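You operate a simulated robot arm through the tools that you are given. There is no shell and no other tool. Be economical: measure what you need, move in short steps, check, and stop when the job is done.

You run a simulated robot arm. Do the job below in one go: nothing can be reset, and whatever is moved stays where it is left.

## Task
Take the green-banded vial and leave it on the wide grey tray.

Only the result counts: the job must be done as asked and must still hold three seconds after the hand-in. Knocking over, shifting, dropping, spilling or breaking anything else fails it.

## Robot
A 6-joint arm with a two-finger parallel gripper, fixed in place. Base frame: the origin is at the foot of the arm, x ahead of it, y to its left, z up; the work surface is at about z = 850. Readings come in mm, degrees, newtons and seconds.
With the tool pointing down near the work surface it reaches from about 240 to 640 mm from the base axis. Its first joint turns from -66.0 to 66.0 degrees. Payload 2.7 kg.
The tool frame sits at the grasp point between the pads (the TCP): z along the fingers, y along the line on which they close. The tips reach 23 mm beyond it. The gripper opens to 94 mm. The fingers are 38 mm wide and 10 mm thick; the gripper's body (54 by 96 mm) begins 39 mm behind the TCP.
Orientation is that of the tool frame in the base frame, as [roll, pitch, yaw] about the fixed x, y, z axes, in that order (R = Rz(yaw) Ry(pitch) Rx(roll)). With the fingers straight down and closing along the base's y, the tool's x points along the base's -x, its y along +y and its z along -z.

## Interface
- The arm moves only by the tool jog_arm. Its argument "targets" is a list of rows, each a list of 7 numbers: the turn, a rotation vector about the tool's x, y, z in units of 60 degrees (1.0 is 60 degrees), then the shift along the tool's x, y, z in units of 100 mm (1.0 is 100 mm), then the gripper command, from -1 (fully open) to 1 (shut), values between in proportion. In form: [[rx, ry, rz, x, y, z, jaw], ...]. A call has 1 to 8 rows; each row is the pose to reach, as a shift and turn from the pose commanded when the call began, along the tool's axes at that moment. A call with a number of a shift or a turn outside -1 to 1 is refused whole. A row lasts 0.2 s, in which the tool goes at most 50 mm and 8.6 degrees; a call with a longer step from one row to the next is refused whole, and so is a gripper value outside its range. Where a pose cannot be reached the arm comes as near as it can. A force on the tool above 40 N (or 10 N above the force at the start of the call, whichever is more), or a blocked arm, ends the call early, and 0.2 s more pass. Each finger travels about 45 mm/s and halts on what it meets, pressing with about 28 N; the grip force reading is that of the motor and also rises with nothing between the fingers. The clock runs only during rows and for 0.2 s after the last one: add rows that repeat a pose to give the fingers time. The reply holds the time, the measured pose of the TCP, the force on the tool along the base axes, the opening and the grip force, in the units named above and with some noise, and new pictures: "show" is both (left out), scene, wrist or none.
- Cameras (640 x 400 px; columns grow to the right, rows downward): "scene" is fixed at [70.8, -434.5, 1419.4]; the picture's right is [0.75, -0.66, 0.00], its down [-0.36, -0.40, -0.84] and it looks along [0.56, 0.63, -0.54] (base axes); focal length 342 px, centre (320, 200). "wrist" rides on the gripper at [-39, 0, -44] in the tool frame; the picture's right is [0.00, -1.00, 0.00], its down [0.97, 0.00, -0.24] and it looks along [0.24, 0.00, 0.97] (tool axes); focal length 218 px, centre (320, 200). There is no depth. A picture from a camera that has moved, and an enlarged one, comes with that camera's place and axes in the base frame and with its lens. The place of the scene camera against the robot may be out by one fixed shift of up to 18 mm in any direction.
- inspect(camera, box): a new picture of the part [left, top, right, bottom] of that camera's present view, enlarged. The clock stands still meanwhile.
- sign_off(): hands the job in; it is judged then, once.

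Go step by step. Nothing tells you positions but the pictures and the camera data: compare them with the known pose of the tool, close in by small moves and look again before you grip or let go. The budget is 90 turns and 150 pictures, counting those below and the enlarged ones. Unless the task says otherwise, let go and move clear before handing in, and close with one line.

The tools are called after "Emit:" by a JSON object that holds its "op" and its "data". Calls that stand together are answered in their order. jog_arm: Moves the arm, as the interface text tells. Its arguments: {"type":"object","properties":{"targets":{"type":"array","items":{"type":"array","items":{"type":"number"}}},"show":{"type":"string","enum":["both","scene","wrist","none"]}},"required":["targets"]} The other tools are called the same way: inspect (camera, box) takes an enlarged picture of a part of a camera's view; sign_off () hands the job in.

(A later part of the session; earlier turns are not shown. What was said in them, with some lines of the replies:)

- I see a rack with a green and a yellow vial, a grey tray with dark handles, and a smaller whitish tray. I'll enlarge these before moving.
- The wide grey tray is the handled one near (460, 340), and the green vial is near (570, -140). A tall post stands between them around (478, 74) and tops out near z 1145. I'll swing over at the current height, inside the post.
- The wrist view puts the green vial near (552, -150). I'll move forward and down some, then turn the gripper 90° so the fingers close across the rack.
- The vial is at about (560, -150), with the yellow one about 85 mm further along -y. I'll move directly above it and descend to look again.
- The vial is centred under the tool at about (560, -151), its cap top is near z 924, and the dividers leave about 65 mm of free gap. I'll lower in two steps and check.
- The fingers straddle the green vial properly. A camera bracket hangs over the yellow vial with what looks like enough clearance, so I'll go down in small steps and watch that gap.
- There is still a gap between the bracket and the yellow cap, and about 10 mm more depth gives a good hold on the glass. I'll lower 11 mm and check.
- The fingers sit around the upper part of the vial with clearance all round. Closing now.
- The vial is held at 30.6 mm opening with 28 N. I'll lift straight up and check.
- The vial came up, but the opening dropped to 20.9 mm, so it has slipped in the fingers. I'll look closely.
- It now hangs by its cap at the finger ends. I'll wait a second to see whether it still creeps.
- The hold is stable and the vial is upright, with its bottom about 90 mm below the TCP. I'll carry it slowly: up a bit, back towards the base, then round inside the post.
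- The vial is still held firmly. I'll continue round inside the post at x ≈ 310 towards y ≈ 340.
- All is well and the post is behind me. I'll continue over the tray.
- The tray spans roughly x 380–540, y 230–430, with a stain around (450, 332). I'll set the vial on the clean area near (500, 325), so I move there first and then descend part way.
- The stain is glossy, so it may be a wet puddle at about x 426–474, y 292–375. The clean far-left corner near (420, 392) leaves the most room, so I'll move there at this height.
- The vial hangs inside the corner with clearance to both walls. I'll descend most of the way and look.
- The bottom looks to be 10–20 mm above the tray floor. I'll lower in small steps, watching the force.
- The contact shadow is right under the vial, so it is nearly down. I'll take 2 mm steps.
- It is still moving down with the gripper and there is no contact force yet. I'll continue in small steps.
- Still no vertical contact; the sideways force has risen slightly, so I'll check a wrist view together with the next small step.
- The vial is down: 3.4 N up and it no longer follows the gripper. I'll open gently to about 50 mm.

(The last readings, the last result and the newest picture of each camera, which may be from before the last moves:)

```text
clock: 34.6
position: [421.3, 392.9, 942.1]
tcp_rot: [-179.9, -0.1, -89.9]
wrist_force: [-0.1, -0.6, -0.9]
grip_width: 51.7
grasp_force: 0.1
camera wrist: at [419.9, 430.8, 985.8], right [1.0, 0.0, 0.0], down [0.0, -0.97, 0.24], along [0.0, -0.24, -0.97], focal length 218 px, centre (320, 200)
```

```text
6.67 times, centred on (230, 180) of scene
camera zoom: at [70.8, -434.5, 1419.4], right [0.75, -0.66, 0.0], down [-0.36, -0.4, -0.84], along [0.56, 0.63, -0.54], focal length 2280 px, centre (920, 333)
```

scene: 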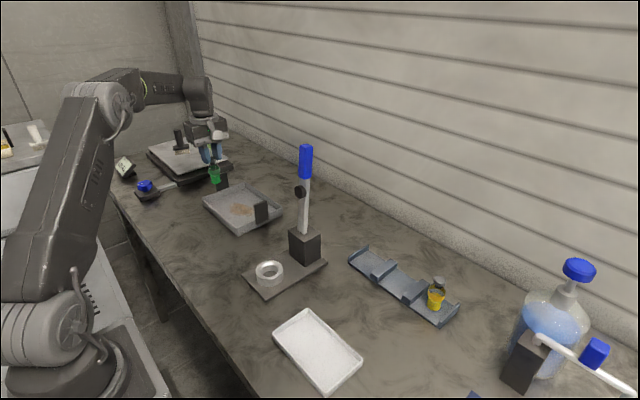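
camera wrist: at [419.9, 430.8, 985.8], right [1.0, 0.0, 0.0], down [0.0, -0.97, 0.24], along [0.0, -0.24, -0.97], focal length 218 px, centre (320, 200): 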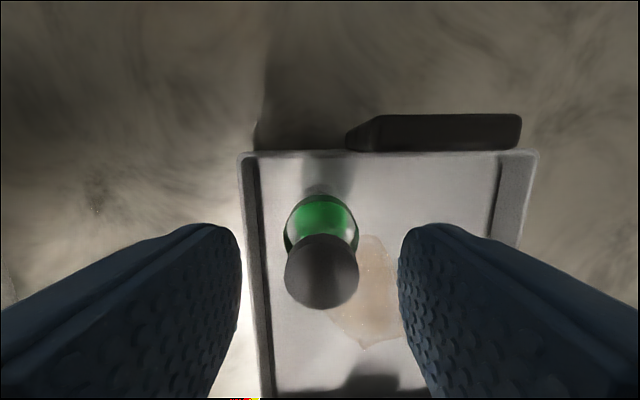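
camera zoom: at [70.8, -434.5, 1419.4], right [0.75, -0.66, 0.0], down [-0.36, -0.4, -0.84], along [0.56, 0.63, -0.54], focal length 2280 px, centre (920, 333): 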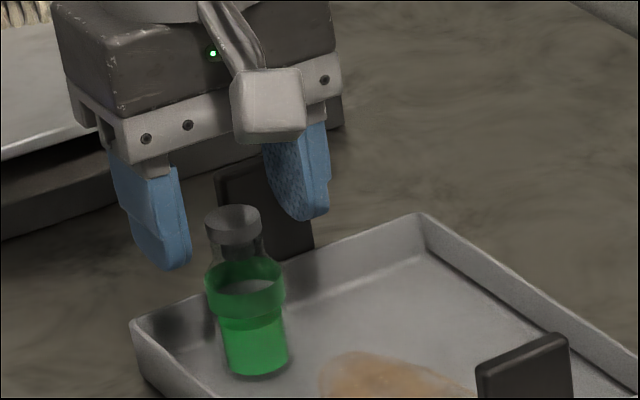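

The vial stands upright on the tray, free of the fingers. I'll rise straight up and check.

Emit:
{"op": "jog_arm", "data": {"targets": [[0, 0, 0, 0, 0, -0.1, -0.1], [0, 0, 0, 0, 0, -0.3, -0.1], [0, 0, 0, 0, 0, -0.6, -0.1], [0, 0, 0, 0, 0, -0.8, -0.1], [0, 0, 0, 0, 0, -1.0, -0.1], [0, 0, 0, 0, 0, -1.0, -0.1]], "show": "both"}}

Emit:
{"op": "inspect", "data": {"camera": "scene", "box": [190, 130, 290, 240]}}

```text
clock: 36.0
position: [419.8, 392.7, 1042.8]
tcp_rot: [-179.9, -0.1, -90.0]
wrist_force: [-0.5, 0.2, -0.6]
grip_width: 51.8
grasp_force: 0.1
camera wrist: at [419.6, 431.0, 1086.0], right [1.0, 0.0, 0.0], down [0.0, -0.97, 0.24], along [0.0, -0.24, -0.97], focal length 218 px, centre (320, 200)
```

scene: 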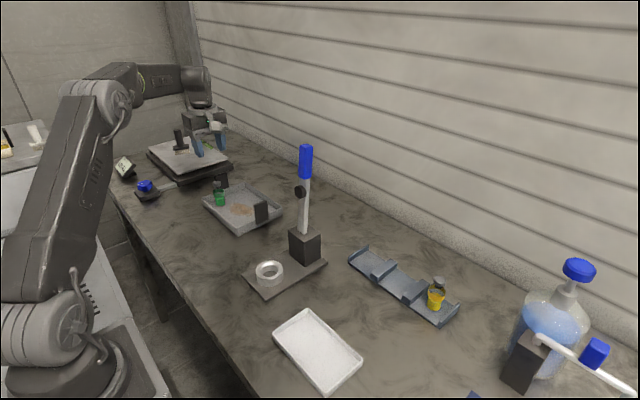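
wrist: 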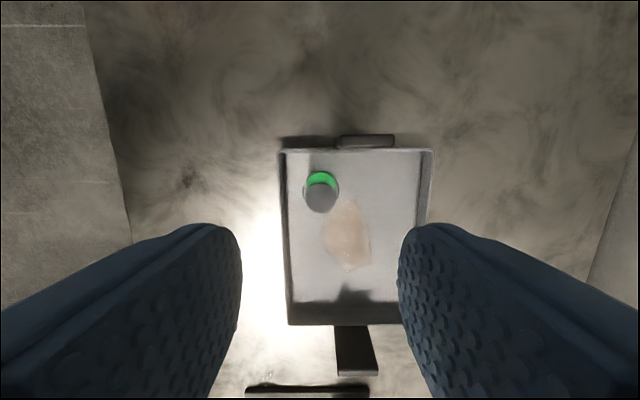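

```text
3.64 times, centred on (240, 185) of scene
camera zoom: at [70.8, -434.5, 1419.4], right [0.75, -0.66, 0.0], down [-0.36, -0.4, -0.84], along [0.56, 0.63, -0.54], focal length 1244 px, centre (611, 254)
```

zoom: 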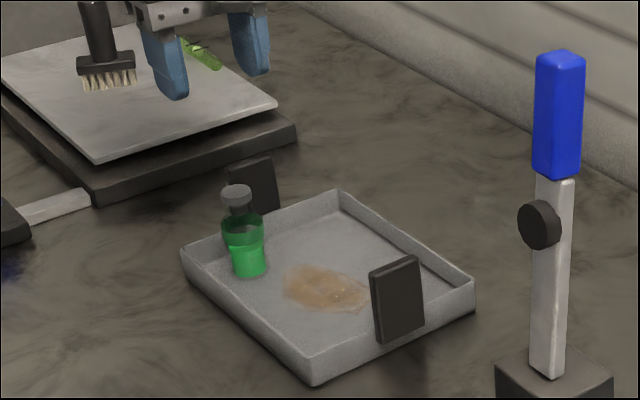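

The vial stands upright on the grey tray, beside the stain, and nothing else has moved. The gripper is clear, so I'm handing in.

Emit:
{"op": "sign_off", "data": {}}

```text
The job is handed in.
```

The green-banded vial is standing upright on the wide grey tray, clear of the stain. It slipped in the grip during the lift, so I carried it by its cap, and nothing else was disturbed.
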